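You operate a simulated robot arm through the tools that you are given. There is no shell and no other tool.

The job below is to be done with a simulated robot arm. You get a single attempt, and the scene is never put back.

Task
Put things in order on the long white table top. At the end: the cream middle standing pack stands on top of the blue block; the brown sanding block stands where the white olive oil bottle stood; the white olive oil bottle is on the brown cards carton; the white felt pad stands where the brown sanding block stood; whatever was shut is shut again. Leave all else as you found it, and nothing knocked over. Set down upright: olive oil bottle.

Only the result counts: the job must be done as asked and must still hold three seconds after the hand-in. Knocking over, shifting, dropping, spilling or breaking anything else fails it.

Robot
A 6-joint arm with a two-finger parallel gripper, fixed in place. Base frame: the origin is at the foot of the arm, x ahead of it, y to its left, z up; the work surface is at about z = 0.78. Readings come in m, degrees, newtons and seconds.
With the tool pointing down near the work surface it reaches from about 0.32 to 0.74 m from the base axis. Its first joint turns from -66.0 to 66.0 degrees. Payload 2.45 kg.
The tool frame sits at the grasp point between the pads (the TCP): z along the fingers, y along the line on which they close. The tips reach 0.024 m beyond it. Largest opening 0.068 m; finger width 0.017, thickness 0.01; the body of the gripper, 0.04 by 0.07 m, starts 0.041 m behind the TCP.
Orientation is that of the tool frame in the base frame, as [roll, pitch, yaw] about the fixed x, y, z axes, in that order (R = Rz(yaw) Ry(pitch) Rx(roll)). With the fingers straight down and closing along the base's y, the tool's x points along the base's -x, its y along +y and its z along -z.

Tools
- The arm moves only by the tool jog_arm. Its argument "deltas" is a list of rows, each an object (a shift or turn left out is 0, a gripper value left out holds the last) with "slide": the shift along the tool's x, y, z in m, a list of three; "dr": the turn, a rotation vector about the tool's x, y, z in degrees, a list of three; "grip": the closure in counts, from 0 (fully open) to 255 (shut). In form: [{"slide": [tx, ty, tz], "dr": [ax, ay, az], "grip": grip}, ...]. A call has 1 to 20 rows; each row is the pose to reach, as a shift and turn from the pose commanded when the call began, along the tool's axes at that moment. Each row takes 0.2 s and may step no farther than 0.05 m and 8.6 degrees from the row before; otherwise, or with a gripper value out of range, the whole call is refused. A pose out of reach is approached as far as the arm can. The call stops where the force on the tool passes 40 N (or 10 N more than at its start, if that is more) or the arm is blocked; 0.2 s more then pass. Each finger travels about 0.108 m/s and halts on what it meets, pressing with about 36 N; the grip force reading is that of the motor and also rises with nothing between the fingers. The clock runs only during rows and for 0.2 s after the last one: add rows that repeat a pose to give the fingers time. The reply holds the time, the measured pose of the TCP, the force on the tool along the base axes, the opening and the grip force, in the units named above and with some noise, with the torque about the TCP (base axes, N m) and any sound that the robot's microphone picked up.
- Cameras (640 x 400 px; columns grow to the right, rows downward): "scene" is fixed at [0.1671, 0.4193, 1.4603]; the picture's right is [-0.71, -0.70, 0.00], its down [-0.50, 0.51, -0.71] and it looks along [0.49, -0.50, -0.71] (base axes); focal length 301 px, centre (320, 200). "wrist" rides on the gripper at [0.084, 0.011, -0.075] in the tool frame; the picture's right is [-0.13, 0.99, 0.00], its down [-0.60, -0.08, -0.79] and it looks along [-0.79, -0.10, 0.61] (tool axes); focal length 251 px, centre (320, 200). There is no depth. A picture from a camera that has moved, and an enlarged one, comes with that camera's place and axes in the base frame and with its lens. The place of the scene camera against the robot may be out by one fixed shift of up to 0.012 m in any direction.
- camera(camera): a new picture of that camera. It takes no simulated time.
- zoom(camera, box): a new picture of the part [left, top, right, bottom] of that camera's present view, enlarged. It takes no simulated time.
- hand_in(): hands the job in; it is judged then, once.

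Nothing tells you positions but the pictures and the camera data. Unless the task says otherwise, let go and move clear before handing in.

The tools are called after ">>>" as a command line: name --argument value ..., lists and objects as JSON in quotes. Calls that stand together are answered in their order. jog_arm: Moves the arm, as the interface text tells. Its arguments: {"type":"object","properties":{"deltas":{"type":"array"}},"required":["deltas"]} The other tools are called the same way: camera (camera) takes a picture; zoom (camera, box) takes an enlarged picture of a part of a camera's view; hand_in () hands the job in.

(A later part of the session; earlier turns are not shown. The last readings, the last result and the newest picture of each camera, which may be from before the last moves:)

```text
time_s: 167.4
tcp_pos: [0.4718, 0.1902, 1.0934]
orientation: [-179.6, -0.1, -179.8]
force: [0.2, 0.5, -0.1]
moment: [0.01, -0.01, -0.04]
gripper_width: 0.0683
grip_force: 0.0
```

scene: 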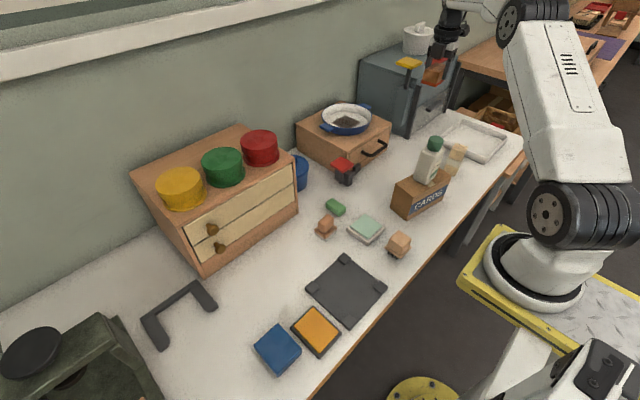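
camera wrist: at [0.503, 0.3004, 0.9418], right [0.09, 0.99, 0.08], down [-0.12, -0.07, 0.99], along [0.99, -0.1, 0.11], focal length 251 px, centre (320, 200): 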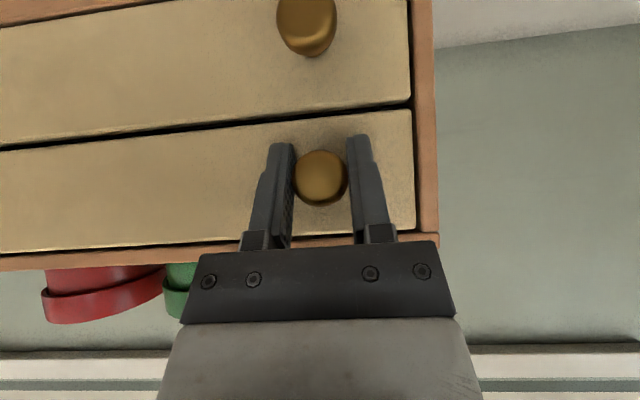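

>>> jog_arm --deltas '[{"slide": [0.005, -0.045, 0]}, {"slide": [0.01, -0.09, 0]}, {"slide": [0.015, -0.135, 0]}, {"slide": [0.02, -0.18, 0]}, {"slide": [0.025, -0.225, 0]}, {"slide": [0.03, -0.27, 0]}, {"slide": [0.035, -0.315, 0]}, {"slide": [0.04, -0.36, 0]}, {"slide": [0.045, -0.405, 0]}, {"slide": [0.05, -0.45, 0]}, {"slide": [0.06, -0.495, 0]}, {"slide": [0.075, -0.54, 0]}, {"slide": [0.09, -0.58, 0]}, {"slide": [0.105, -0.62, 0]}, {"slide": [0.112, -0.64, 0.02]}, {"slide": [0.112, -0.64, 0.05]}, {"slide": [0.112, -0.64, 0.05]}]'

>>> camera --camera "wrist"

>>> zoom --camera "wrist" --box '[240, 0, 440, 150]'

```text
time_s: 171.0
tcp_pos: [0.3604, -0.4499, 1.0501]
orientation: [-179.6, 0.1, -179.9]
force: [0.3, 1.0, 0.5]
moment: [-0.02, 0.03, -0.01]
gripper_width: 0.0677
grip_force: 0.1
```

```text
taken
camera wrist: at [0.2755, -0.4394, 1.1254], right [0.13, 0.99, -0.01], down [0.6, -0.07, 0.79], along [0.79, -0.1, -0.61], focal length 251 px, centre (320, 200)
```

wrist: 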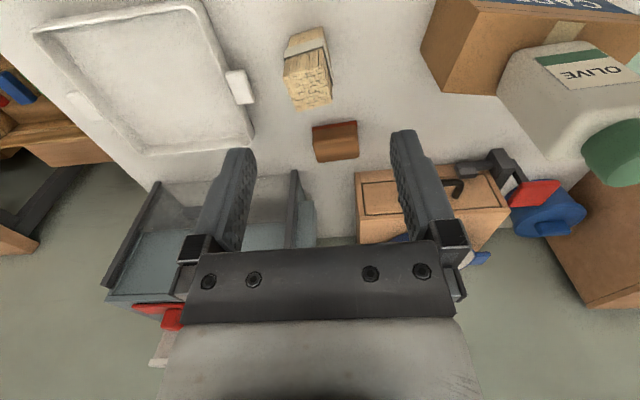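

```text
2.67 times, centred on (340, 75) of wrist
camera zoom: at [0.2755, -0.4394, 1.1254], right [0.13, 0.99, -0.01], down [0.6, -0.07, 0.79], along [0.79, -0.1, -0.61], focal length 670 px, centre (267, 533)
```

zoom: 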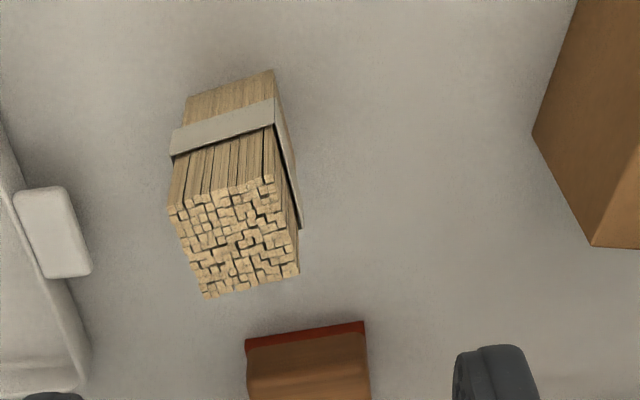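

That's just one bundle of sticks. I should look at the dark green chest at the far left end more thoroughly; it may have a lidded compartment.

>>> jog_arm --deltas '[{"slide": [-0.01, 0.04, -0.02]}, {"slide": [-0.02, 0.08, -0.05]}, {"slide": [-0.03, 0.12, -0.07]}, {"slide": [-0.04, 0.16, -0.07]}, {"slide": [-0.05, 0.2, -0.07]}, {"slide": [-0.06, 0.245, -0.07]}, {"slide": [-0.06, 0.29, -0.07]}, {"slide": [-0.06, 0.335, -0.07]}, {"slide": [-0.06, 0.38, -0.07]}, {"slide": [-0.06, 0.425, -0.07]}, {"slide": [-0.06, 0.47, -0.07]}, {"slide": [-0.05, 0.515, -0.07]}, {"slide": [-0.04, 0.56, -0.07]}, {"slide": [-0.03, 0.605, -0.07]}, {"slide": [-0.02, 0.65, -0.07]}, {"slide": [-0.01, 0.695, -0.07]}, {"slide": [0.0, 0.74, -0.07]}, {"slide": [0.0, 0.77, -0.07]}]'

>>> camera --camera "wrist"

```text
refused: row 2 steps farther than a row can; nothing moved
```

```text
taken
camera wrist: at [0.2755, -0.4394, 1.1254], right [0.13, 0.99, -0.01], down [0.6, -0.07, 0.79], along [0.79, -0.1, -0.61], focal length 251 px, centre (320, 200)
```

wrist: 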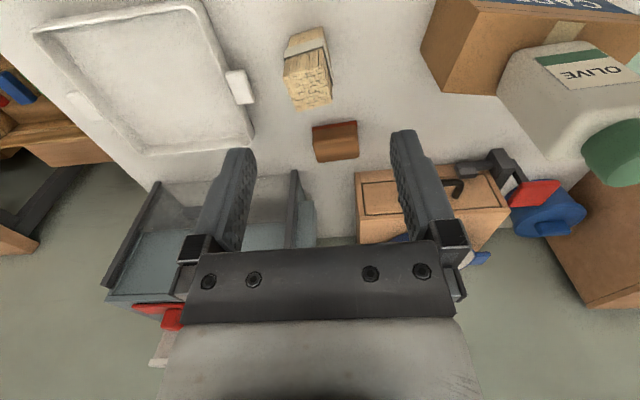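

>>> jog_arm --deltas '[{"slide": [-0.0, 0.02, -0.04]}, {"slide": [-0.01, 0.05, -0.07]}, {"slide": [-0.02, 0.09, -0.08]}, {"slide": [-0.03, 0.13, -0.08]}, {"slide": [-0.04, 0.17, -0.08]}, {"slide": [-0.05, 0.21, -0.08]}, {"slide": [-0.05, 0.255, -0.08]}, {"slide": [-0.05, 0.3, -0.08]}, {"slide": [-0.05, 0.345, -0.08]}, {"slide": [-0.05, 0.39, -0.08]}, {"slide": [-0.05, 0.435, -0.08]}, {"slide": [-0.05, 0.48, -0.08]}, {"slide": [-0.05, 0.525, -0.08]}, {"slide": [-0.05, 0.57, -0.08]}, {"slide": [-0.04, 0.61, -0.08]}, {"slide": [-0.03, 0.65, -0.08]}, {"slide": [-0.02, 0.69, -0.08]}, {"slide": [-0.01, 0.73, -0.08]}, {"slide": [0.0, 0.77, -0.08]}, {"slide": [0.0, 0.77, -0.08]}]'

>>> camera --camera "wrist"

```text
time_s: 175.2
tcp_pos: [0.3632, 0.3194, 1.1245]
orientation: [-179.6, 0.1, -179.9]
force: [-0.1, 0.5, 0.0]
moment: [0.02, 0.0, -0.01]
gripper_width: 0.068
grip_force: 0.0
```

```text
taken
camera wrist: at [0.2784, 0.3311, 1.1995], right [0.13, 0.99, -0.01], down [0.6, -0.07, 0.79], along [0.79, -0.11, -0.61], focal length 251 px, centre (320, 200)
```

wrist: 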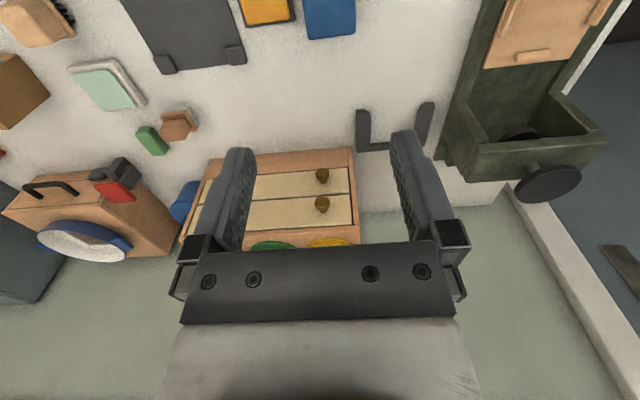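

>>> jog_arm --deltas '[{"dr": [0, 0, -8]}, {"dr": [0, 0, -16]}, {"dr": [0, 0, -24]}, {"dr": [0, 0, -32]}, {"dr": [0, 0, -40]}, {"dr": [0, 0, -48]}, {"dr": [0, 0, -56]}, {"dr": [0, 0, -64]}, {"dr": [0, 0, -72]}, {"dr": [0, 0, -72]}]'

>>> camera --camera "wrist"

```text
time_s: 177.4
tcp_pos: [0.3592, 0.3207, 1.1231]
orientation: [-179.8, -0.3, -107.7]
force: [0.1, 0.2, -1.1]
moment: [0.01, 0.01, 0.0]
gripper_width: 0.0678
grip_force: 0.1
```

```text
taken
camera wrist: at [0.3231, 0.2436, 1.2001], right [-0.91, 0.43, 0.0], down [0.26, 0.56, 0.79], along [0.34, 0.71, -0.61], focal length 251 px, centre (320, 200)
```

wrist: 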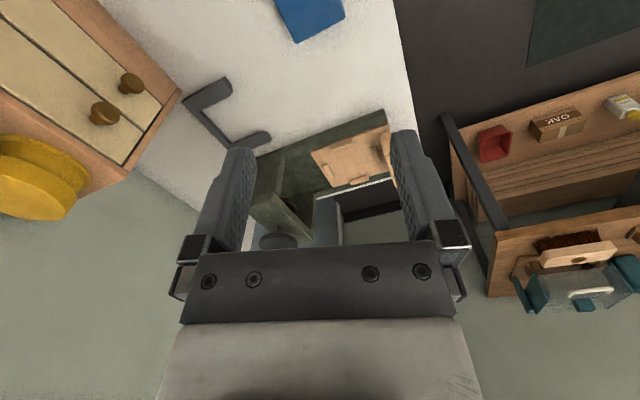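

>>> zoom --camera "wrist" --box '[240, 90, 420, 250]'

>>> zoom --camera "scene" --box '[0, 300, 160, 400]'

```text
2.50 times, centred on (330, 170) of wrist
camera zoom: at [0.3231, 0.2436, 1.2001], right [-0.91, 0.43, 0.0], down [0.26, 0.56, 0.79], along [0.34, 0.71, -0.61], focal length 629 px, centre (295, 275)
```

zoom: 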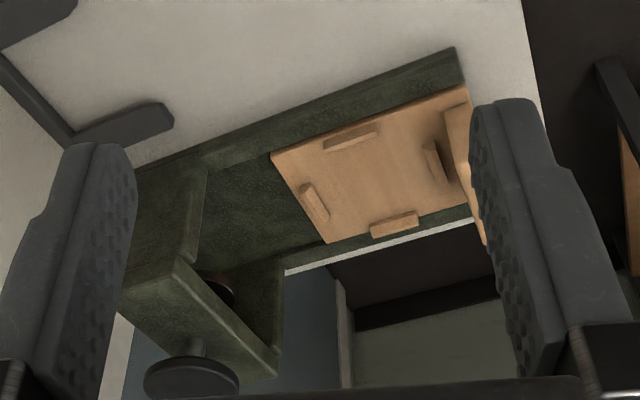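

```text
4.00 times, centred on (80, 350) of scene
camera zoom: at [0.1671, 0.4193, 1.4603], right [-0.71, -0.7, 0.0], down [-0.5, 0.51, -0.71], along [0.49, -0.5, -0.71], focal length 1205 px, centre (1280, -400)
```

zoom: 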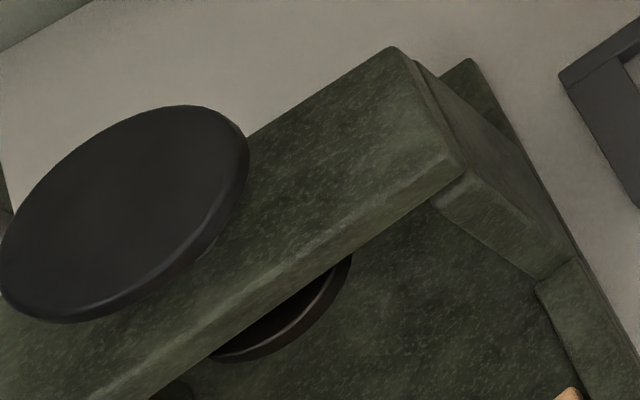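

>>> jog_arm --deltas '[{"dr": [0, 0, -8]}, {"dr": [0, 0, -16]}, {"dr": [0, 0, -24]}, {"dr": [0, 0, -30]}, {"dr": [0, 0, -30]}]'

>>> camera --camera "wrist"

>>> zoom --camera "wrist" --box '[180, 60, 420, 250]'

```text
time_s: 178.6
tcp_pos: [0.3588, 0.32, 1.1235]
orientation: [180.0, -0.4, -77.9]
force: [0.0, -0.4, -0.1]
moment: [-0.03, -0.04, 0.04]
gripper_width: 0.0681
grip_force: 0.1
```

```text
taken
camera wrist: at [0.3657, 0.2357, 1.1995], right [-1.0, -0.08, 0.0], down [-0.05, 0.61, 0.79], along [-0.07, 0.79, -0.61], focal length 251 px, centre (320, 200)
```

wrist: 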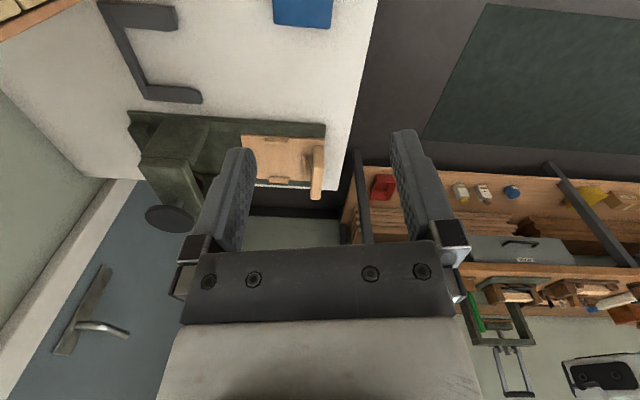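

```text
2.11 times, centred on (300, 155) of wrist
camera zoom: at [0.3657, 0.2357, 1.1995], right [-1.0, -0.08, 0.0], down [-0.05, 0.61, 0.79], along [-0.07, 0.79, -0.61], focal length 529 px, centre (362, 295)
```

zoom: 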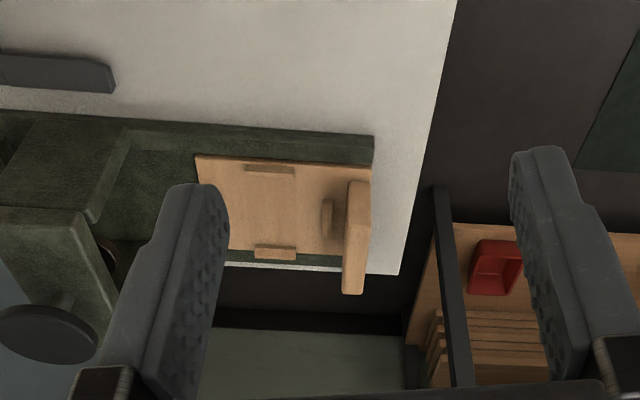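

The press at the left end holds nothing relevant, and the grey cabinet is out of arm's reach. I'll examine the carton (it may have a lid) and other spots again in close-up.

>>> zoom --camera "scene" --box '[385, 130, 465, 220]'

>>> zoom --camera "scene" --box '[240, 300, 350, 380]'

>>> zoom --camera "scene" --box '[280, 140, 330, 200]'

>>> zoom --camera "scene" --box '[400, 20, 560, 150]'

```text
4.44 times, centred on (425, 175) of scene
camera zoom: at [0.1671, 0.4193, 1.4603], right [-0.71, -0.7, 0.0], down [-0.5, 0.51, -0.71], along [0.49, -0.5, -0.71], focal length 1339 px, centre (-147, 311)
```

zoom: 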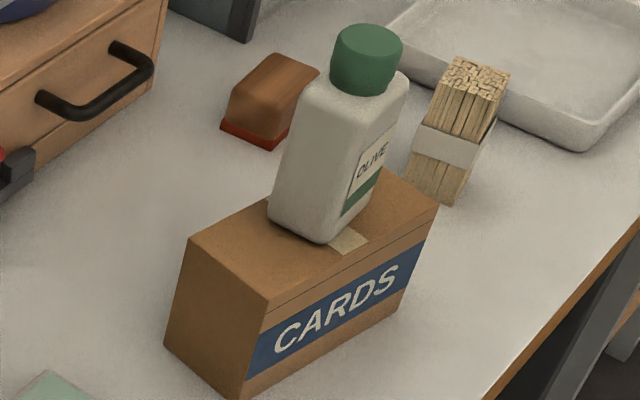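

```text
5.00 times, centred on (295, 340) of scene
camera zoom: at [0.1671, 0.4193, 1.4603], right [-0.71, -0.7, 0.0], down [-0.5, 0.51, -0.71], along [0.49, -0.5, -0.71], focal length 1506 px, centre (445, -500)
```

zoom: 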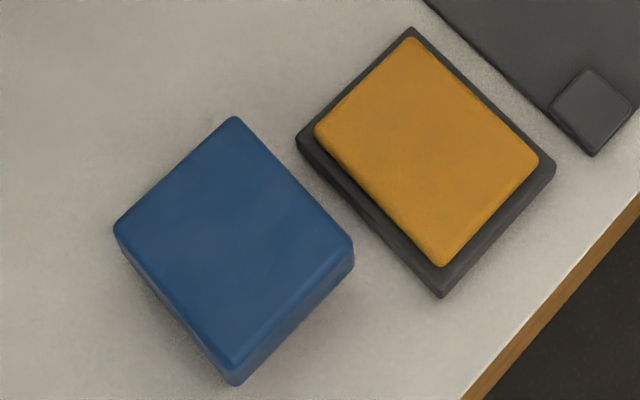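

```text
6.67 times, centred on (305, 170) of scene
camera zoom: at [0.1671, 0.4193, 1.4603], right [-0.71, -0.7, 0.0], down [-0.5, 0.51, -0.71], along [0.49, -0.5, -0.71], focal length 2008 px, centre (420, 400)
```

zoom: 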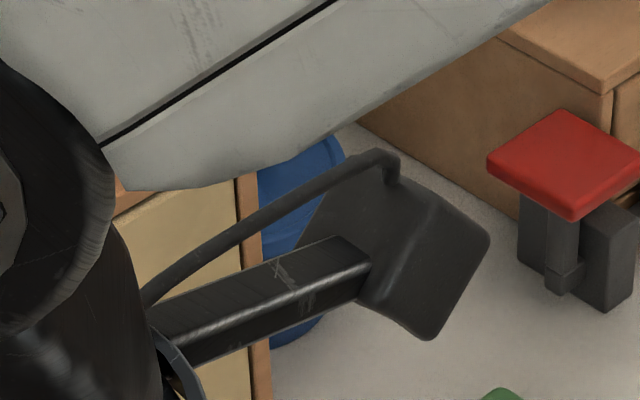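

```text
3.08 times, centred on (480, 85) of scene
camera zoom: at [0.1671, 0.4193, 1.4603], right [-0.71, -0.7, 0.0], down [-0.5, 0.51, -0.71], along [0.49, -0.5, -0.71], focal length 927 px, centre (-172, 554)
```

zoom: 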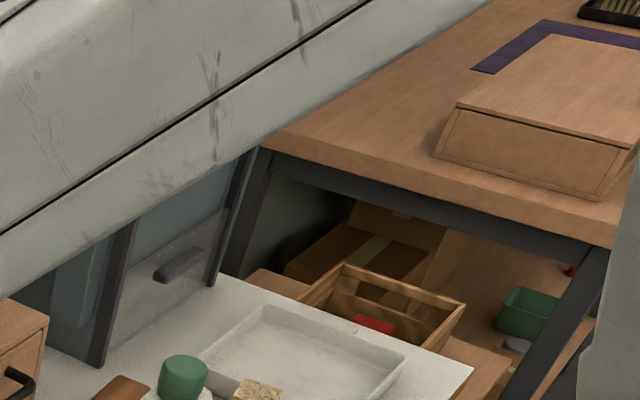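

Nothing new there. I'll return for a really close look at the cream stick bundle, since it is the only cream object within reach.

>>> jog_arm --deltas '[{"dr": [0, 0, 8.5]}, {"dr": [0, 0, 17]}, {"dr": [0, 0, 25.5]}, {"dr": [0, 0, 34]}, {"dr": [0, 0, 42.5]}, {"dr": [0, 0, 51]}, {"dr": [0, 0, 59.5]}, {"dr": [0, 0, 68]}, {"dr": [0, 0, 76.5]}, {"dr": [0, 0, 85]}, {"dr": [0, 0, 93.5]}, {"dr": [0, 0, 102]}, {"dr": [0, 0, 102]}]'

>>> jog_arm --deltas '[{"slide": [-0.01, -0.045, 0]}, {"slide": [-0.02, -0.09, 0]}, {"slide": [-0.03, -0.135, 0]}, {"slide": [-0.035, -0.18, 0]}, {"slide": [-0.035, -0.225, 0]}, {"slide": [-0.035, -0.27, 0]}, {"slide": [-0.035, -0.315, 0]}, {"slide": [-0.035, -0.36, 0]}, {"slide": [-0.035, -0.405, 0]}, {"slide": [-0.035, -0.45, 0]}, {"slide": [-0.035, -0.495, 0]}, {"slide": [-0.03, -0.54, 0]}, {"slide": [-0.02, -0.585, 0]}, {"slide": [-0.01, -0.63, 0]}, {"slide": [0.0, -0.675, 0]}, {"slide": [0.01, -0.71, 0.02]}, {"slide": [0.014, -0.72, 0.065]}, {"slide": [0.014, -0.72, 0.11]}, {"slide": [0.014, -0.72, 0.15]}, {"slide": [0.014, -0.72, 0.15]}]'

>>> camera --camera "wrist"

>>> zoom --camera "wrist" --box '[150, 0, 310, 130]'

```text
time_s: 181.4
tcp_pos: [0.3593, 0.3213, 1.1225]
orientation: [-179.6, 0.2, -180.0]
force: [0.2, -0.7, 0.3]
moment: [-0.02, 0.02, -0.01]
gripper_width: 0.0679
grip_force: 0.1
```

```text
time_s: 185.6
tcp_pos: [0.3476, -0.399, 0.9768]
orientation: [-179.6, 0.1, -179.8]
force: [0.7, -0.7, -0.4]
moment: [0.03, 0.01, -0.05]
gripper_width: 0.068
grip_force: 0.2
```

```text
taken
camera wrist: at [0.2628, -0.3878, 1.0529], right [0.13, 0.99, -0.01], down [0.6, -0.07, 0.79], along [0.79, -0.1, -0.61], focal length 251 px, centre (320, 200)
```

wrist: 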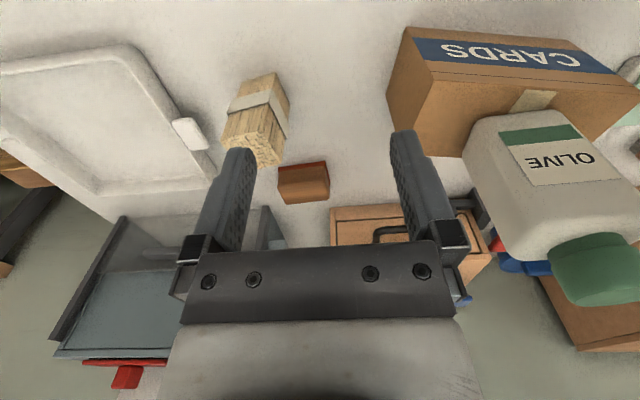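

```text
3.08 times, centred on (230, 65) of wrist
camera zoom: at [0.2628, -0.3878, 1.0529], right [0.13, 0.99, -0.01], down [0.6, -0.07, 0.79], along [0.79, -0.1, -0.61], focal length 774 px, centre (597, 615)
```

zoom: 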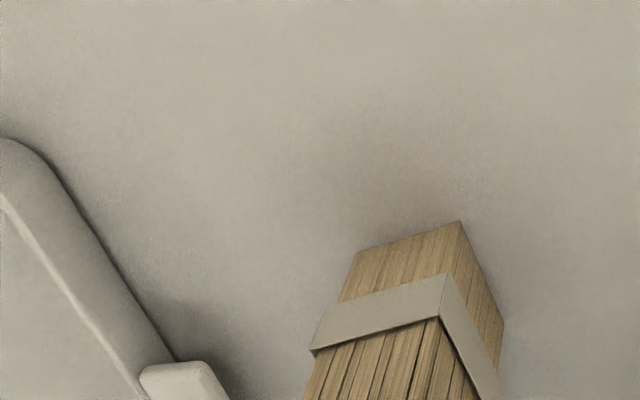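

It's simply a band-wrapped stick bundle. The blue lidded pail near (0.74, -0.05) is another closed container; let me look at it.

>>> jog_arm --deltas '[{"slide": [0, 0, -0.045]}, {"slide": [0, 0.0, -0.09]}, {"slide": [0, 0.0, -0.13]}, {"slide": [-0.025, 0.04, -0.13]}, {"slide": [-0.05, 0.08, -0.13]}, {"slide": [-0.075, 0.12, -0.13]}, {"slide": [-0.1, 0.16, -0.13]}, {"slide": [-0.125, 0.2, -0.13]}, {"slide": [-0.15, 0.24, -0.13]}, {"slide": [-0.175, 0.28, -0.13]}, {"slide": [-0.2, 0.32, -0.12]}, {"slide": [-0.2, 0.35, -0.1]}, {"slide": [-0.2, 0.36, -0.07]}, {"slide": [-0.2, 0.36, -0.07]}]'

>>> camera --camera "wrist"

>>> zoom --camera "wrist" --box '[240, 100, 400, 250]'

>>> zoom --camera "scene" --box '[280, 140, 340, 200]'

```text
time_s: 188.6
tcp_pos: [0.5422, -0.038, 1.0452]
orientation: [-179.6, -0.1, -179.9]
force: [0.4, 0.0, -0.7]
moment: [-0.02, -0.03, 0.0]
gripper_width: 0.0678
grip_force: 0.2
```

```text
taken
camera wrist: at [0.4578, -0.027, 1.1217], right [0.13, 0.99, -0.01], down [0.6, -0.07, 0.79], along [0.79, -0.1, -0.61], focal length 251 px, centre (320, 200)
```

wrist: 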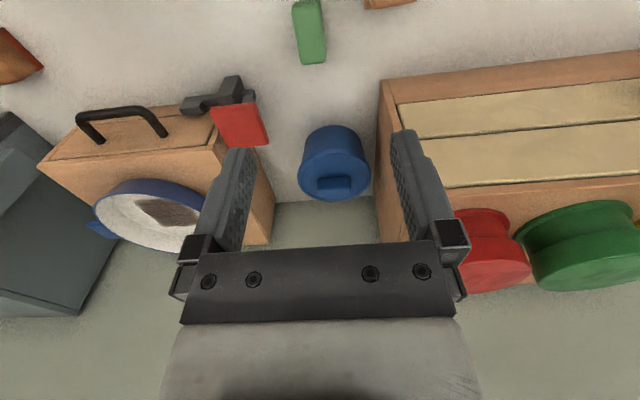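

```text
2.67 times, centred on (320, 175) of wrist
camera zoom: at [0.4578, -0.027, 1.1217], right [0.13, 0.99, -0.01], down [0.6, -0.07, 0.79], along [0.79, -0.1, -0.61], focal length 670 px, centre (320, 267)
```

zoom: 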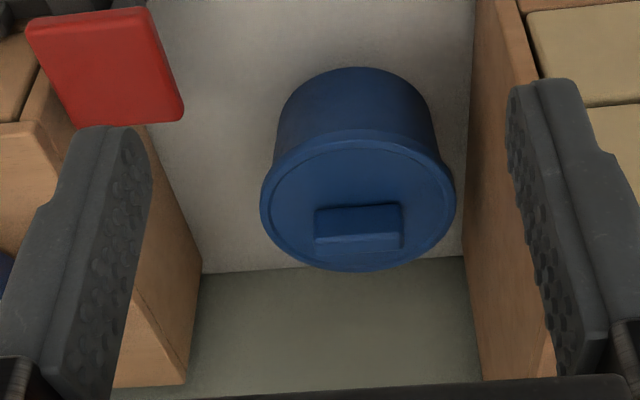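

```text
6.67 times, centred on (310, 170) of scene
camera zoom: at [0.167, 0.4193, 1.4603], right [-0.71, -0.7, 0.0], down [-0.5, 0.51, -0.71], along [0.49, -0.5, -0.71], focal length 2008 px, centre (387, 400)
```

zoom: 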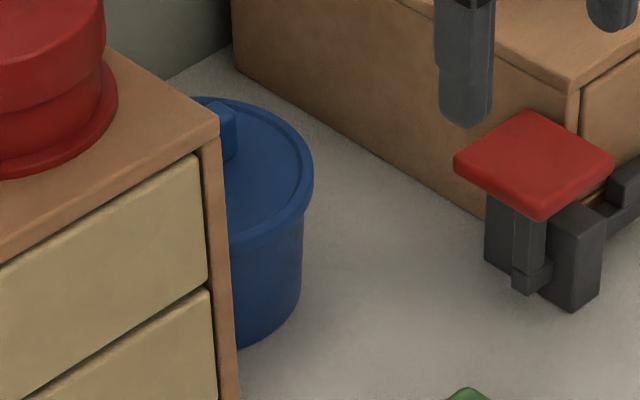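

The pail sits beyond normal reach. Let me look closely at the carton from the robot's side.

>>> jog_arm --deltas '[{"slide": [0.045, -0.01, 0]}, {"slide": [0.09, -0.02, 0]}, {"slide": [0.13, -0.03, 0]}, {"slide": [0.16, -0.035, 0.0], "dr": [0, 0, 8]}, {"slide": [0.17, -0.035, 0.0], "dr": [0, 0, 16]}, {"slide": [0.17, -0.035, 0.03], "dr": [0, 0, 24]}, {"slide": [0.17, -0.035, 0.06], "dr": [0, 0, 32]}, {"slide": [0.17, -0.035, 0.06], "dr": [0, 0, 40]}, {"slide": [0.17, -0.035, 0.06], "dr": [0, 0, 40]}]'

>>> camera --camera "wrist"

```text
time_s: 190.6
tcp_pos: [0.3746, -0.0748, 0.9877]
orientation: [-179.7, 0.3, 140.1]
force: [0.3, -0.1, 0.2]
moment: [0.0, 0.01, -0.01]
gripper_width: 0.0682
grip_force: 0.0
```

```text
taken
camera wrist: at [0.318, -0.0118, 1.0632], right [0.74, 0.68, 0.0], down [0.41, -0.44, 0.8], along [0.54, -0.59, -0.6], focal length 251 px, centre (320, 200)
```

wrist: 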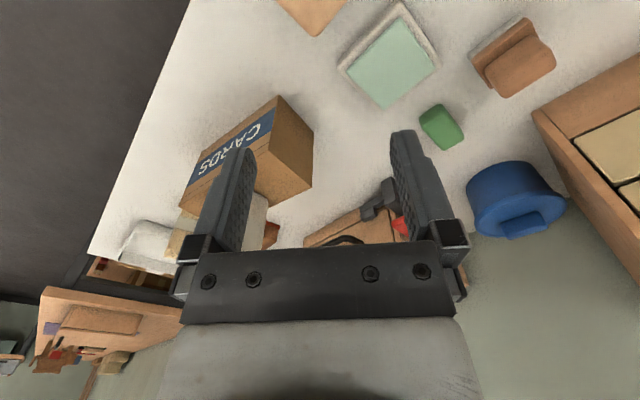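

>>> zoom --camera "wrist" --box '[170, 80, 330, 220]'

>>> zoom --camera "wrist" --box '[320, 0, 560, 150]'

```text
2.86 times, centred on (250, 150) of wrist
camera zoom: at [0.318, -0.0118, 1.0632], right [0.74, 0.68, 0.0], down [0.41, -0.44, 0.8], along [0.54, -0.59, -0.6], focal length 718 px, centre (520, 343)
```

zoom: 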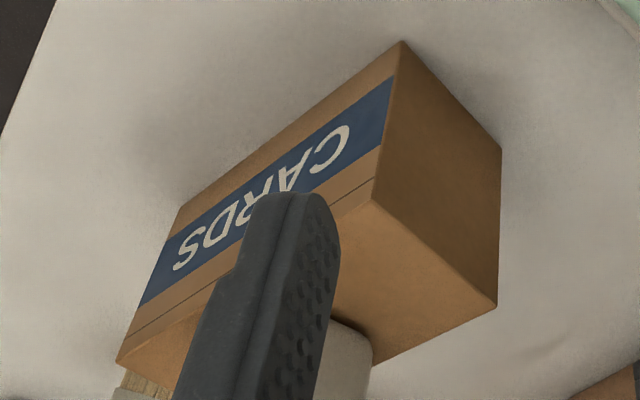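

```text
2.67 times, centred on (440, 75) of wrist
camera zoom: at [0.318, -0.0118, 1.0632], right [0.74, 0.68, 0.0], down [0.41, -0.44, 0.8], along [0.54, -0.59, -0.6], focal length 670 px, centre (0, 533)
```

zoom: 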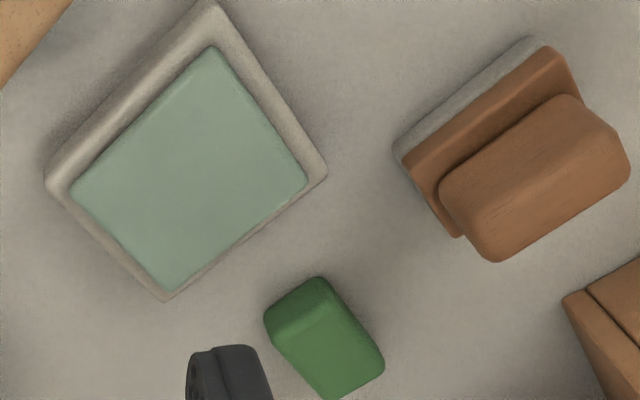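

>>> jog_arm --deltas '[{"slide": [-0.03, -0.035, 0.02]}, {"slide": [-0.035, -0.045, 0.045]}, {"slide": [-0.035, -0.045, 0.045]}]'

>>> camera --camera "wrist"

>>> zoom --camera "wrist" --box '[130, 60, 350, 220]'

```text
refused: row 1 steps farther than a row can; nothing moved
```

```text
taken
camera wrist: at [0.318, -0.0118, 1.0632], right [0.74, 0.68, 0.0], down [0.41, -0.44, 0.8], along [0.54, -0.59, -0.6], focal length 251 px, centre (320, 200)
```

wrist: 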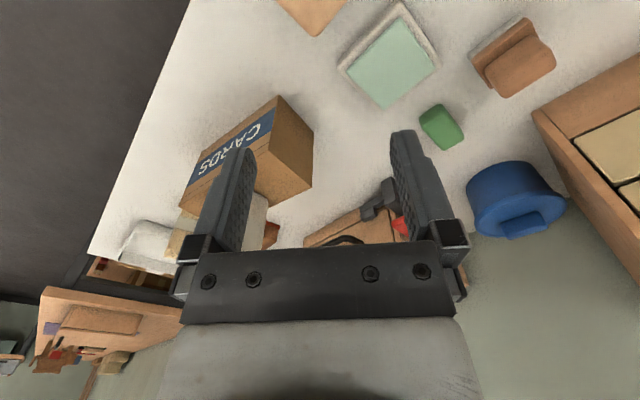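

```text
2.50 times, centred on (240, 140) of wrist
camera zoom: at [0.318, -0.0118, 1.0632], right [0.74, 0.68, 0.0], down [0.41, -0.44, 0.8], along [0.54, -0.59, -0.6], focal length 629 px, centre (520, 350)
```

zoom: 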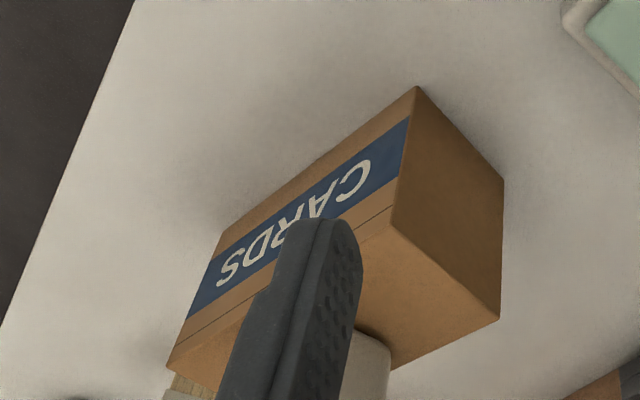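

The carton shows only a printed flap line. The pail's lid has a grip block sized for the gripper, so I'll check whether I can reach it.

>>> jog_arm --deltas '[{"slide": [0, 0, -0.04], "dr": [0, 0, -5]}, {"slide": [-0.0, 0, -0.09], "dr": [0, 0, -12]}, {"slide": [-0.03, 0.02, -0.1], "dr": [0, 0, -20]}, {"slide": [-0.06, 0.04, -0.1], "dr": [0, 0, -28]}, {"slide": [-0.09, 0.07, -0.1], "dr": [0, 0, -36]}, {"slide": [-0.12, 0.1, -0.1], "dr": [0, 0, -39.9]}, {"slide": [-0.15, 0.13, -0.1], "dr": [0, 0, -39.9]}, {"slide": [-0.18, 0.16, -0.1], "dr": [0, 0, -39.9]}, {"slide": [-0.21, 0.19, -0.1], "dr": [0, 0, -39.9]}, {"slide": [-0.237, 0.222, -0.1], "dr": [0, 0, -39.9]}, {"slide": [-0.237, 0.222, -0.1], "dr": [0, 0, -39.9]}]'

>>> camera --camera "wrist"

```text
time_s: 193.0
tcp_pos: [0.7026, -0.0566, 1.0915]
orientation: [-179.5, 0.0, 180.0]
force: [-0.6, 0.3, -0.4]
moment: [-0.02, -0.02, -0.01]
gripper_width: 0.0681
grip_force: 0.1
```

```text
taken
camera wrist: at [0.617, -0.0455, 1.166], right [0.13, 0.99, -0.01], down [0.6, -0.07, 0.79], along [0.79, -0.11, -0.61], focal length 251 px, centre (320, 200)
```

wrist: 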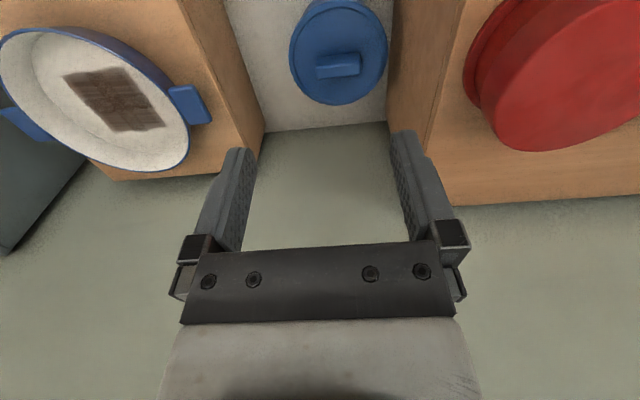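

>>> jog_arm --deltas '[{"slide": [-0.02, 0.005, 0]}, {"slide": [-0.04, 0.01, 0]}, {"slide": [-0.053, 0.013, 0]}, {"slide": [-0.053, 0.013, 0.03]}]'

```text
time_s: 194.0
tcp_pos: [0.754, -0.0414, 1.0563]
orientation: [-179.6, 0.1, -180.0]
force: [0.7, -0.8, -0.5]
moment: [-0.02, 0.03, 0.0]
gripper_width: 0.0679
grip_force: 0.1
```

Reachable. Looking at the lid grip from here before going down.

>>> camera --camera "wrist"

>>> zoom --camera "wrist" --box '[240, 0, 440, 140]'

>>> zoom --camera "scene" --box '[240, 90, 360, 210]'

```text
taken
camera wrist: at [0.6692, -0.0311, 1.1323], right [0.13, 0.99, -0.01], down [0.6, -0.07, 0.79], along [0.79, -0.11, -0.61], focal length 251 px, centre (320, 200)
```

wrist: 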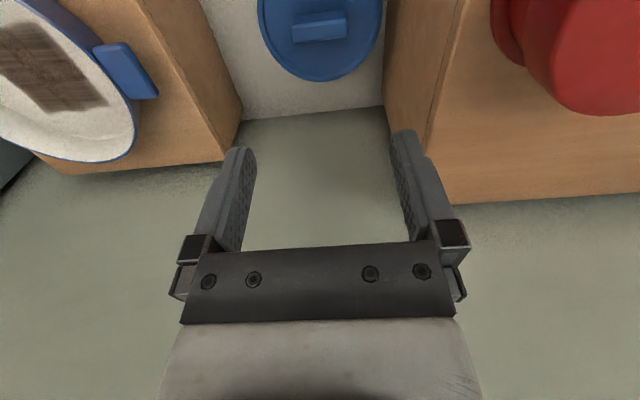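

```text
2.86 times, centred on (340, 70) of wrist
camera zoom: at [0.6692, -0.0311, 1.1323], right [0.13, 0.99, -0.01], down [0.6, -0.07, 0.79], along [0.79, -0.11, -0.61], focal length 718 px, centre (263, 571)
```

zoom: 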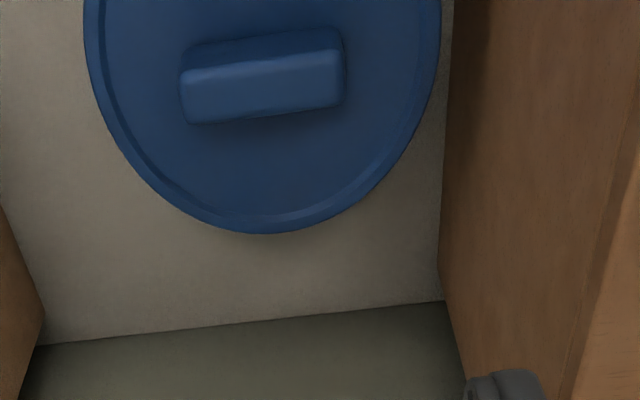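

```text
3.33 times, centred on (300, 150) of scene
camera zoom: at [0.1671, 0.4193, 1.4603], right [-0.71, -0.7, 0.0], down [-0.5, 0.51, -0.71], along [0.49, -0.5, -0.71], focal length 1004 px, centre (387, 367)
```

zoom: 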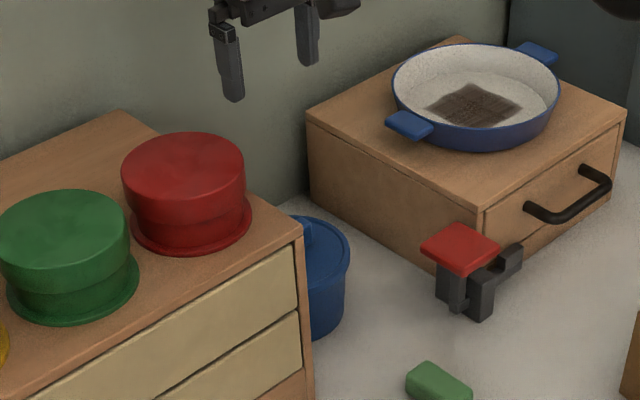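

>>> jog_arm --deltas '[{"slide": [-0.002, -0.001, 0.04], "grip": 20}, {"slide": [-0.002, -0.001, 0.08]}, {"slide": [-0.002, -0.001, 0.11]}, {"slide": [-0.002, -0.001, 0.14]}, {"slide": [-0.002, -0.001, 0.14]}]'

>>> camera --camera "wrist"

>>> zoom --camera "scene" --box '[250, 110, 350, 210]'

```text
time_s: 195.2
tcp_pos: [0.7565, -0.0473, 0.9157]
orientation: [-179.6, 0.2, -179.9]
force: [-0.3, 0.7, -0.7]
moment: [0.0, 0.03, 0.03]
gripper_width: 0.0625
grip_force: 0.1
```

```text
taken
camera wrist: at [0.6727, -0.0356, 0.9911], right [0.13, 0.99, -0.01], down [0.6, -0.07, 0.79], along [0.79, -0.11, -0.61], focal length 251 px, centre (320, 200)
```

wrist: 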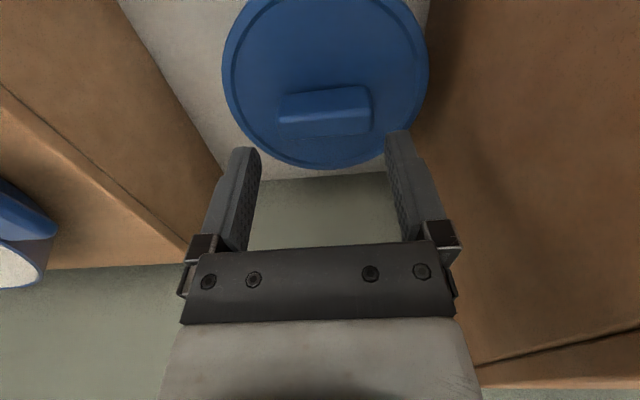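

```text
4.00 times, centred on (300, 160) of scene
camera zoom: at [0.1671, 0.4193, 1.4603], right [-0.71, -0.7, 0.0], down [-0.5, 0.51, -0.71], along [0.49, -0.5, -0.71], focal length 1205 px, centre (400, 360)
```

zoom: 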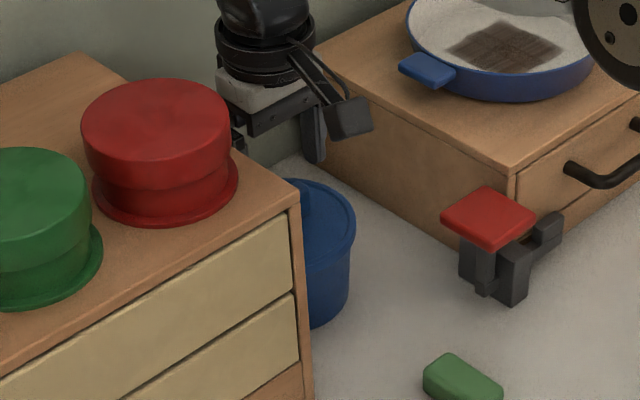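

>>> jog_arm --deltas '[{"slide": [0, 0.001, 0.015]}, {"slide": [0, 0.001, 0.03]}, {"slide": [0, 0.001, 0.037]}, {"slide": [0, 0.001, 0.037]}]'

>>> camera --camera "wrist"

```text
time_s: 196.2
tcp_pos: [0.7565, -0.0455, 0.8814]
orientation: [-179.6, 0.1, -179.9]
force: [0.1, 0.7, 3.1]
moment: [0.07, 0.03, 0.02]
gripper_width: 0.0633
grip_force: 0.2
```

```text
taken
camera wrist: at [0.6711, -0.0351, 0.9556], right [0.13, 0.99, -0.01], down [0.6, -0.07, 0.79], along [0.79, -0.11, -0.61], focal length 251 px, centre (320, 200)
```

wrist: 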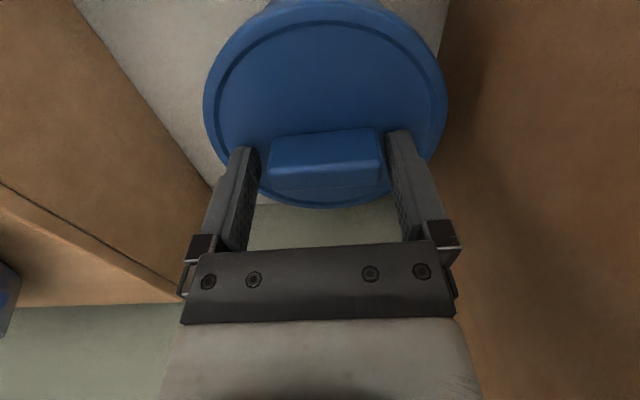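

>>> jog_arm --deltas '[{"slide": [0, 0, -0.001], "grip": 255}, {"slide": [0, 0, -0.001], "grip": 255}, {"slide": [0, 0, -0.001], "grip": 255}]'

>>> jog_arm --deltas '[{"slide": [0, 0, -0.005]}, {"slide": [0, 0, -0.01]}, {"slide": [0, 0, -0.015]}, {"slide": [0, 0, -0.02]}, {"slide": [0, 0, -0.02]}]'

>>> camera --camera "wrist"

>>> zoom --camera "scene" --box '[250, 110, 350, 210]'

```text
time_s: 197.0
tcp_pos: [0.7553, -0.046, 0.8807]
orientation: [-179.6, 0.0, -179.9]
force: [1.1, 0.1, -0.3]
moment: [-0.02, -0.01, 0.01]
gripper_width: 0.0506
grip_force: 35.9
```

```text
time_s: 198.2
tcp_pos: [0.7553, -0.0446, 0.9]
orientation: [-179.7, 0.2, -179.9]
force: [-1.0, -0.2, -0.4]
moment: [0.04, 0.02, 0.0]
gripper_width: 0.051
grip_force: 36.0
```

```text
taken
camera wrist: at [0.6713, -0.0335, 0.9762], right [0.13, 0.99, -0.01], down [0.6, -0.07, 0.79], along [0.79, -0.11, -0.61], focal length 251 px, centre (320, 200)
```

wrist: 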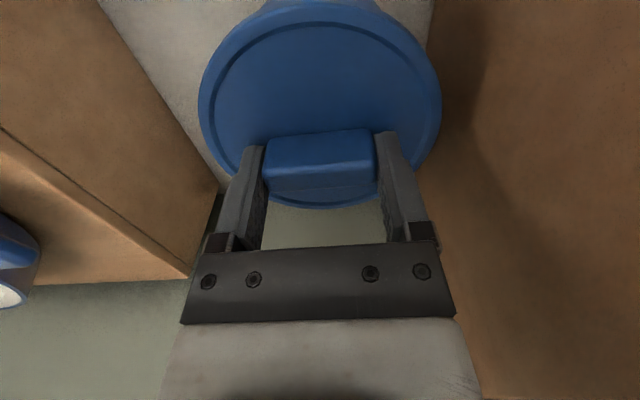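

```text
4.00 times, centred on (300, 160) of scene
camera zoom: at [0.1671, 0.4193, 1.4603], right [-0.71, -0.7, 0.0], down [-0.5, 0.51, -0.71], along [0.49, -0.5, -0.71], focal length 1205 px, centre (400, 360)
```

zoom: 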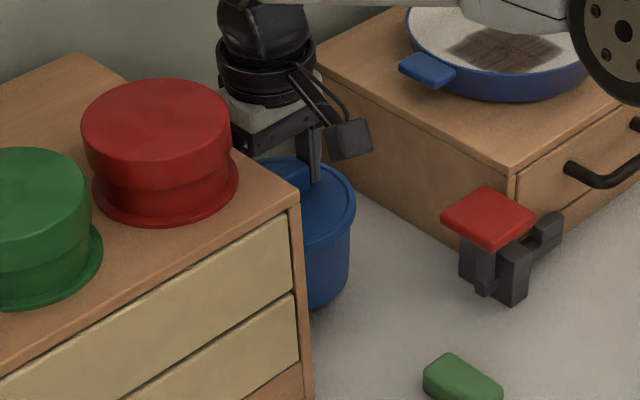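

The whole pail lifts as one piece (no separate lid). I'll set it straight back down.

>>> jog_arm --deltas '[{"slide": [0, 0, 0.006]}, {"slide": [0, 0, 0.012]}, {"slide": [0, 0, 0.017]}, {"slide": [0, 0, 0.0195]}, {"slide": [0, 0, 0.0205]}, {"slide": [0, 0, 0.0205]}]'

>>> jog_arm --deltas '[{"grip": 150}, {"grip": 80}, {"grip": 20}, {"grip": 20}, {"slide": [0, 0, -0.03], "grip": 20}, {"slide": [0, 0, -0.07]}, {"slide": [0, 0, -0.11]}, {"slide": [0, 0, -0.15]}, {"slide": [0, 0, -0.19]}]'

>>> zoom --camera "scene" --box '[250, 110, 350, 210]'

>>> camera --camera "wrist"

```text
time_s: 199.6
tcp_pos: [0.7558, -0.0448, 0.881]
orientation: [-179.7, 0.0, -179.9]
force: [0.9, 0.5, -0.7]
moment: [-0.01, 0.03, 0.02]
gripper_width: 0.0512
grip_force: 35.9
```

```text
time_s: 201.6
tcp_pos: [0.7552, -0.0432, 1.0749]
orientation: [-179.6, 0.0, -179.8]
force: [0.6, -0.7, 0.2]
moment: [-0.02, 0.04, 0.01]
gripper_width: 0.0631
grip_force: 0.0
```

```text
4.00 times, centred on (300, 160) of scene
camera zoom: at [0.167, 0.4193, 1.4603], right [-0.71, -0.7, 0.0], down [-0.5, 0.51, -0.71], along [0.49, -0.5, -0.71], focal length 1205 px, centre (400, 360)
```

zoom: 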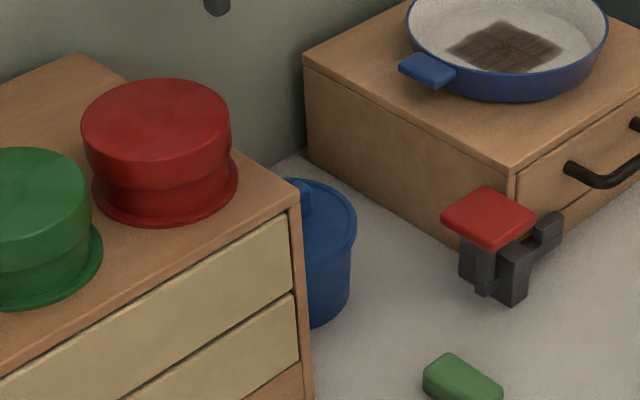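

```text
taken
camera wrist: at [0.6706, -0.0322, 1.1495], right [0.13, 0.99, -0.01], down [0.6, -0.07, 0.79], along [0.79, -0.11, -0.61], focal length 251 px, centre (320, 200)
```

wrist: 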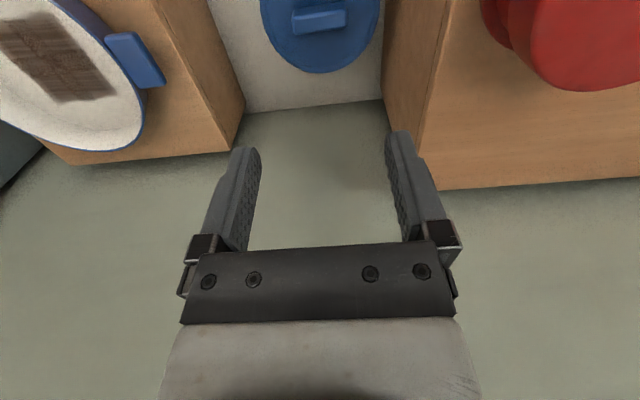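

The pail is back exactly where it was. One spot I haven't truly seen is the front-right corner of the upper drawer (the arm hid it). I'll reopen that drawer and look with the arm out of the way.

>>> jog_arm --deltas '[{"slide": [0.045, 0, 0], "grip": 0}, {"slide": [0.09, 0, 0]}, {"slide": [0.135, 0, 0]}, {"slide": [0.18, 0, 0]}, {"slide": [0.225, 0.01, 0]}, {"slide": [0.265, 0.03, 0]}, {"slide": [0.3, 0.06, 0]}, {"slide": [0.303, 0.105, 0]}, {"slide": [0.303, 0.15, 0]}, {"slide": [0.303, 0.195, 0]}, {"slide": [0.303, 0.24, 0]}, {"slide": [0.303, 0.285, 0]}, {"slide": [0.303, 0.293, 0]}, {"slide": [0.303, 0.293, 0]}]'

>>> jog_arm --deltas '[{"slide": [0.0, 0.01, 0.01], "dr": [0, -7.5, 0]}, {"slide": [-0.02, 0.02, 0.03], "dr": [0, -15, 0]}, {"slide": [-0.045, 0.03, 0.05], "dr": [0, -22.5, 0]}, {"slide": [-0.07, 0.039, 0.07], "dr": [0, -30, 0]}, {"slide": [-0.09, 0.039, 0.08], "dr": [0, -37.5, 0]}, {"slide": [-0.11, 0.039, 0.087], "dr": [0, -45, 0]}, {"slide": [-0.121, 0.039, 0.087], "dr": [0, -45, 0]}, {"slide": [-0.121, 0.039, 0.087], "dr": [0, -45, 0]}]'

>>> camera --camera "wrist"

```text
time_s: 204.6
tcp_pos: [0.4528, 0.2504, 1.0683]
orientation: [-179.7, 0.1, -180.0]
force: [0.3, -0.1, 0.4]
moment: [0.01, 0.0, -0.01]
gripper_width: 0.0679
grip_force: 0.1
```

```text
time_s: 206.4
tcp_pos: [0.5731, 0.2875, 0.982]
orientation: [-179.4, 45.1, -179.4]
force: [-1.0, 0.8, -0.1]
moment: [0.02, 0.02, 0.01]
gripper_width: 0.0681
grip_force: 0.0
```

```text
taken
camera wrist: at [0.4599, 0.2984, 0.9759], right [0.09, 0.99, 0.08], down [-0.14, -0.07, 0.99], along [0.99, -0.1, 0.13], focal length 251 px, centre (320, 200)
```

wrist: 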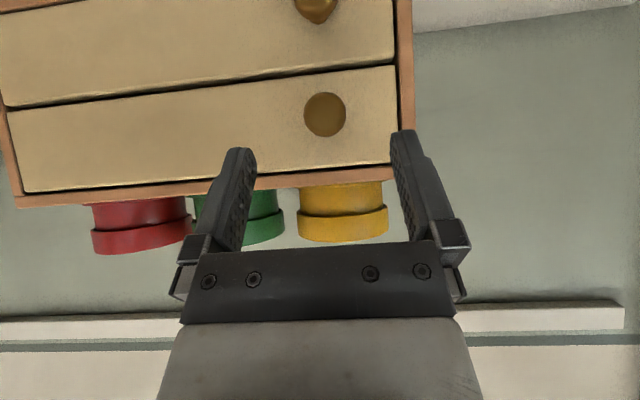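

>>> jog_arm --deltas '[{"slide": [-0.002, 0.002, 0.028]}, {"slide": [-0.004, 0.002, 0.055]}, {"slide": [-0.004, 0.002, 0.055], "grip": 255}, {"slide": [-0.004, 0.002, 0.055], "grip": 255}, {"slide": [-0.004, 0.002, 0.055], "grip": 255}]'

>>> jog_arm --deltas '[{"slide": [0.007, 0, -0.007]}, {"slide": [0.0141, 0, -0.0141]}, {"slide": [0.0247, 0, -0.0247]}, {"slide": [0.0354, 0, -0.0354]}, {"slide": [0.046, 0, -0.046]}, {"slide": [0.0566, 0, -0.0566]}, {"slide": [0.0672, 0, -0.0672]}, {"slide": [0.0778, 0, -0.0778]}, {"slide": [0.0884, 0, -0.0884]}, {"slide": [0.099, 0, -0.099]}, {"slide": [0.106, 0, -0.106]}]'

>>> jog_arm --deltas '[{"grip": 120}, {"grip": 0}, {"grip": 0}, {"slide": [0, 0, -0.03], "grip": 0}, {"slide": [0, -0.01, -0.07]}, {"slide": [-0.02, -0.03, -0.1]}, {"slide": [-0.02, -0.075, -0.1]}, {"slide": [-0.02, -0.12, -0.1]}, {"slide": [-0.02, -0.165, -0.1]}, {"slide": [-0.02, -0.21, -0.1]}, {"slide": [-0.02, -0.255, -0.1]}, {"slide": [-0.02, -0.3, -0.1]}]'

>>> camera --camera "scene"

```text
time_s: 207.6
tcp_pos: [0.616, 0.2902, 0.9432]
orientation: [-179.3, 45.0, -179.4]
force: [0.6, 9.3, -4.9]
moment: [0.08, -0.24, 0.06]
gripper_width: 0.0252
grip_force: 40.5
```

```text
time_s: 210.0
tcp_pos: [0.4652, 0.2902, 0.9449]
orientation: [-179.3, 44.9, -179.3]
force: [-0.3, 13.3, -26.6]
moment: [-0.1, -0.5, 0.17]
gripper_width: 0.0253
grip_force: 41.0
```

```text
time_s: 212.6
tcp_pos: [0.4781, 0.0379, 1.0247]
orientation: [-179.3, 45.0, -179.7]
force: [-0.1, 0.5, -0.6]
moment: [0.0, 0.02, -0.03]
gripper_width: 0.0682
grip_force: 0.1
out of reach, approached as far as the arm can: row 9, 10, 11, 12
```

```text
taken
```

scene: 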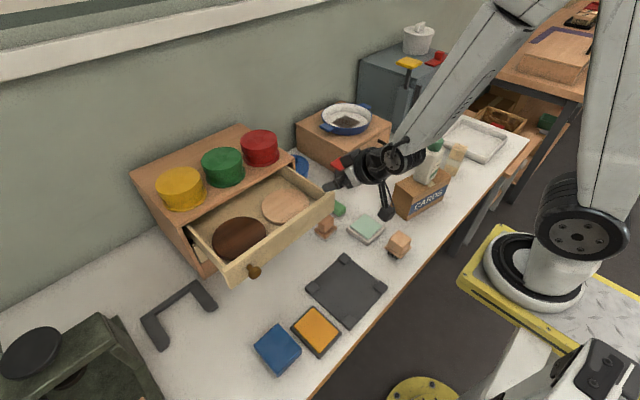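

>>> zoom --camera "scene" --box '[180, 150, 350, 290]'

>>> camera --camera "wrist"

```text
2.86 times, centred on (265, 220) of scene
camera zoom: at [0.1671, 0.4192, 1.4603], right [-0.71, -0.7, 0.0], down [-0.5, 0.51, -0.71], along [0.49, -0.5, -0.71], focal length 860 px, centre (477, 143)
```

zoom: 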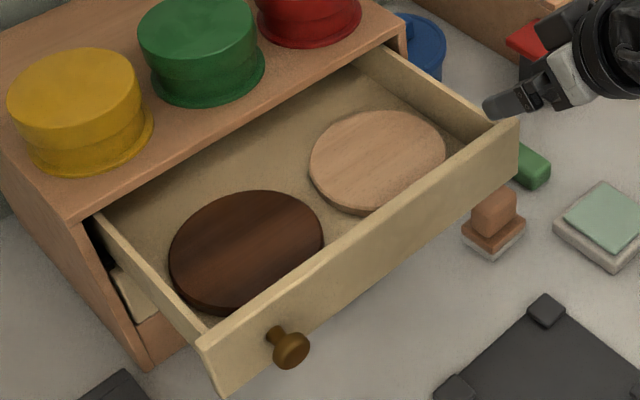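

```text
taken
camera wrist: at [0.364, 0.048, 1.0183], right [0.09, 0.99, 0.08], down [-0.13, -0.07, 0.99], along [0.99, -0.1, 0.13], focal length 251 px, centre (320, 200)
```

wrist: 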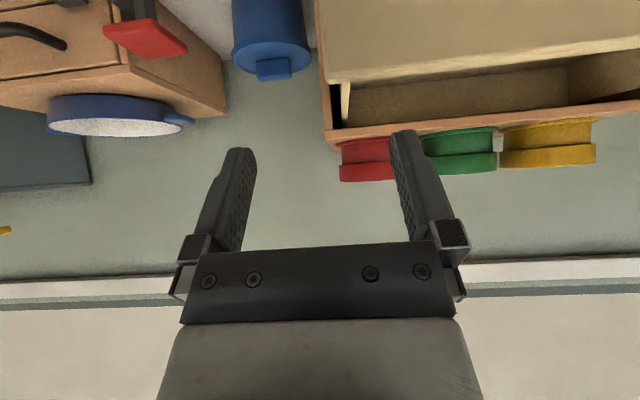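

I notice small whitish things behind the coloured tins on the cabinet top. Zooming.

>>> zoom --camera "wrist" --box '[320, 90, 620, 200]'

>>> zoom --camera "scene" --box '[130, 110, 310, 230]'

```text
2.13 times, centred on (470, 145) of wrist
camera zoom: at [0.364, 0.048, 1.0183], right [0.09, 0.99, 0.08], down [-0.13, -0.07, 0.99], along [0.99, -0.1, 0.13], focal length 536 px, centre (0, 317)
```

zoom: 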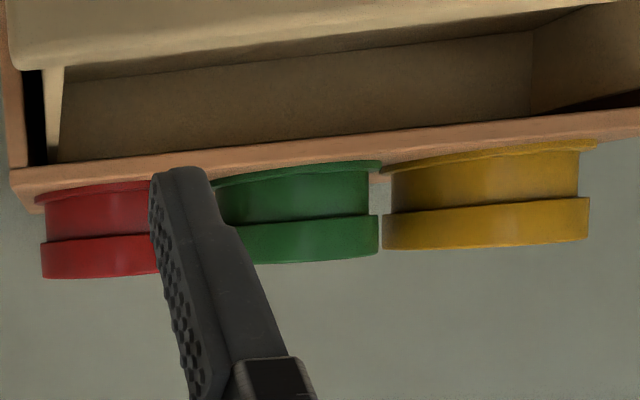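

```text
3.33 times, centred on (220, 170) of scene
camera zoom: at [0.1671, 0.4192, 1.4603], right [-0.71, -0.7, 0.0], down [-0.5, 0.51, -0.71], along [0.49, -0.5, -0.71], focal length 1004 px, centre (653, 300)
```

zoom: 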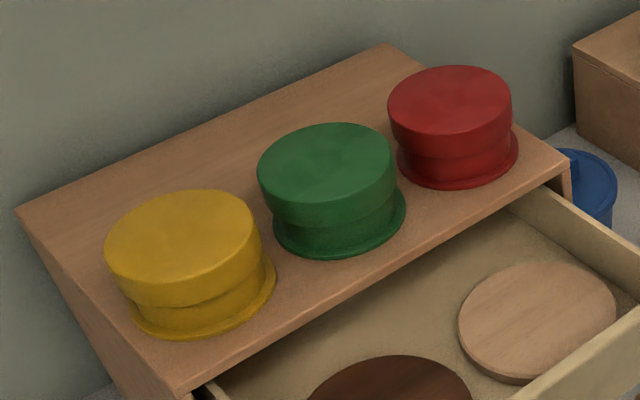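

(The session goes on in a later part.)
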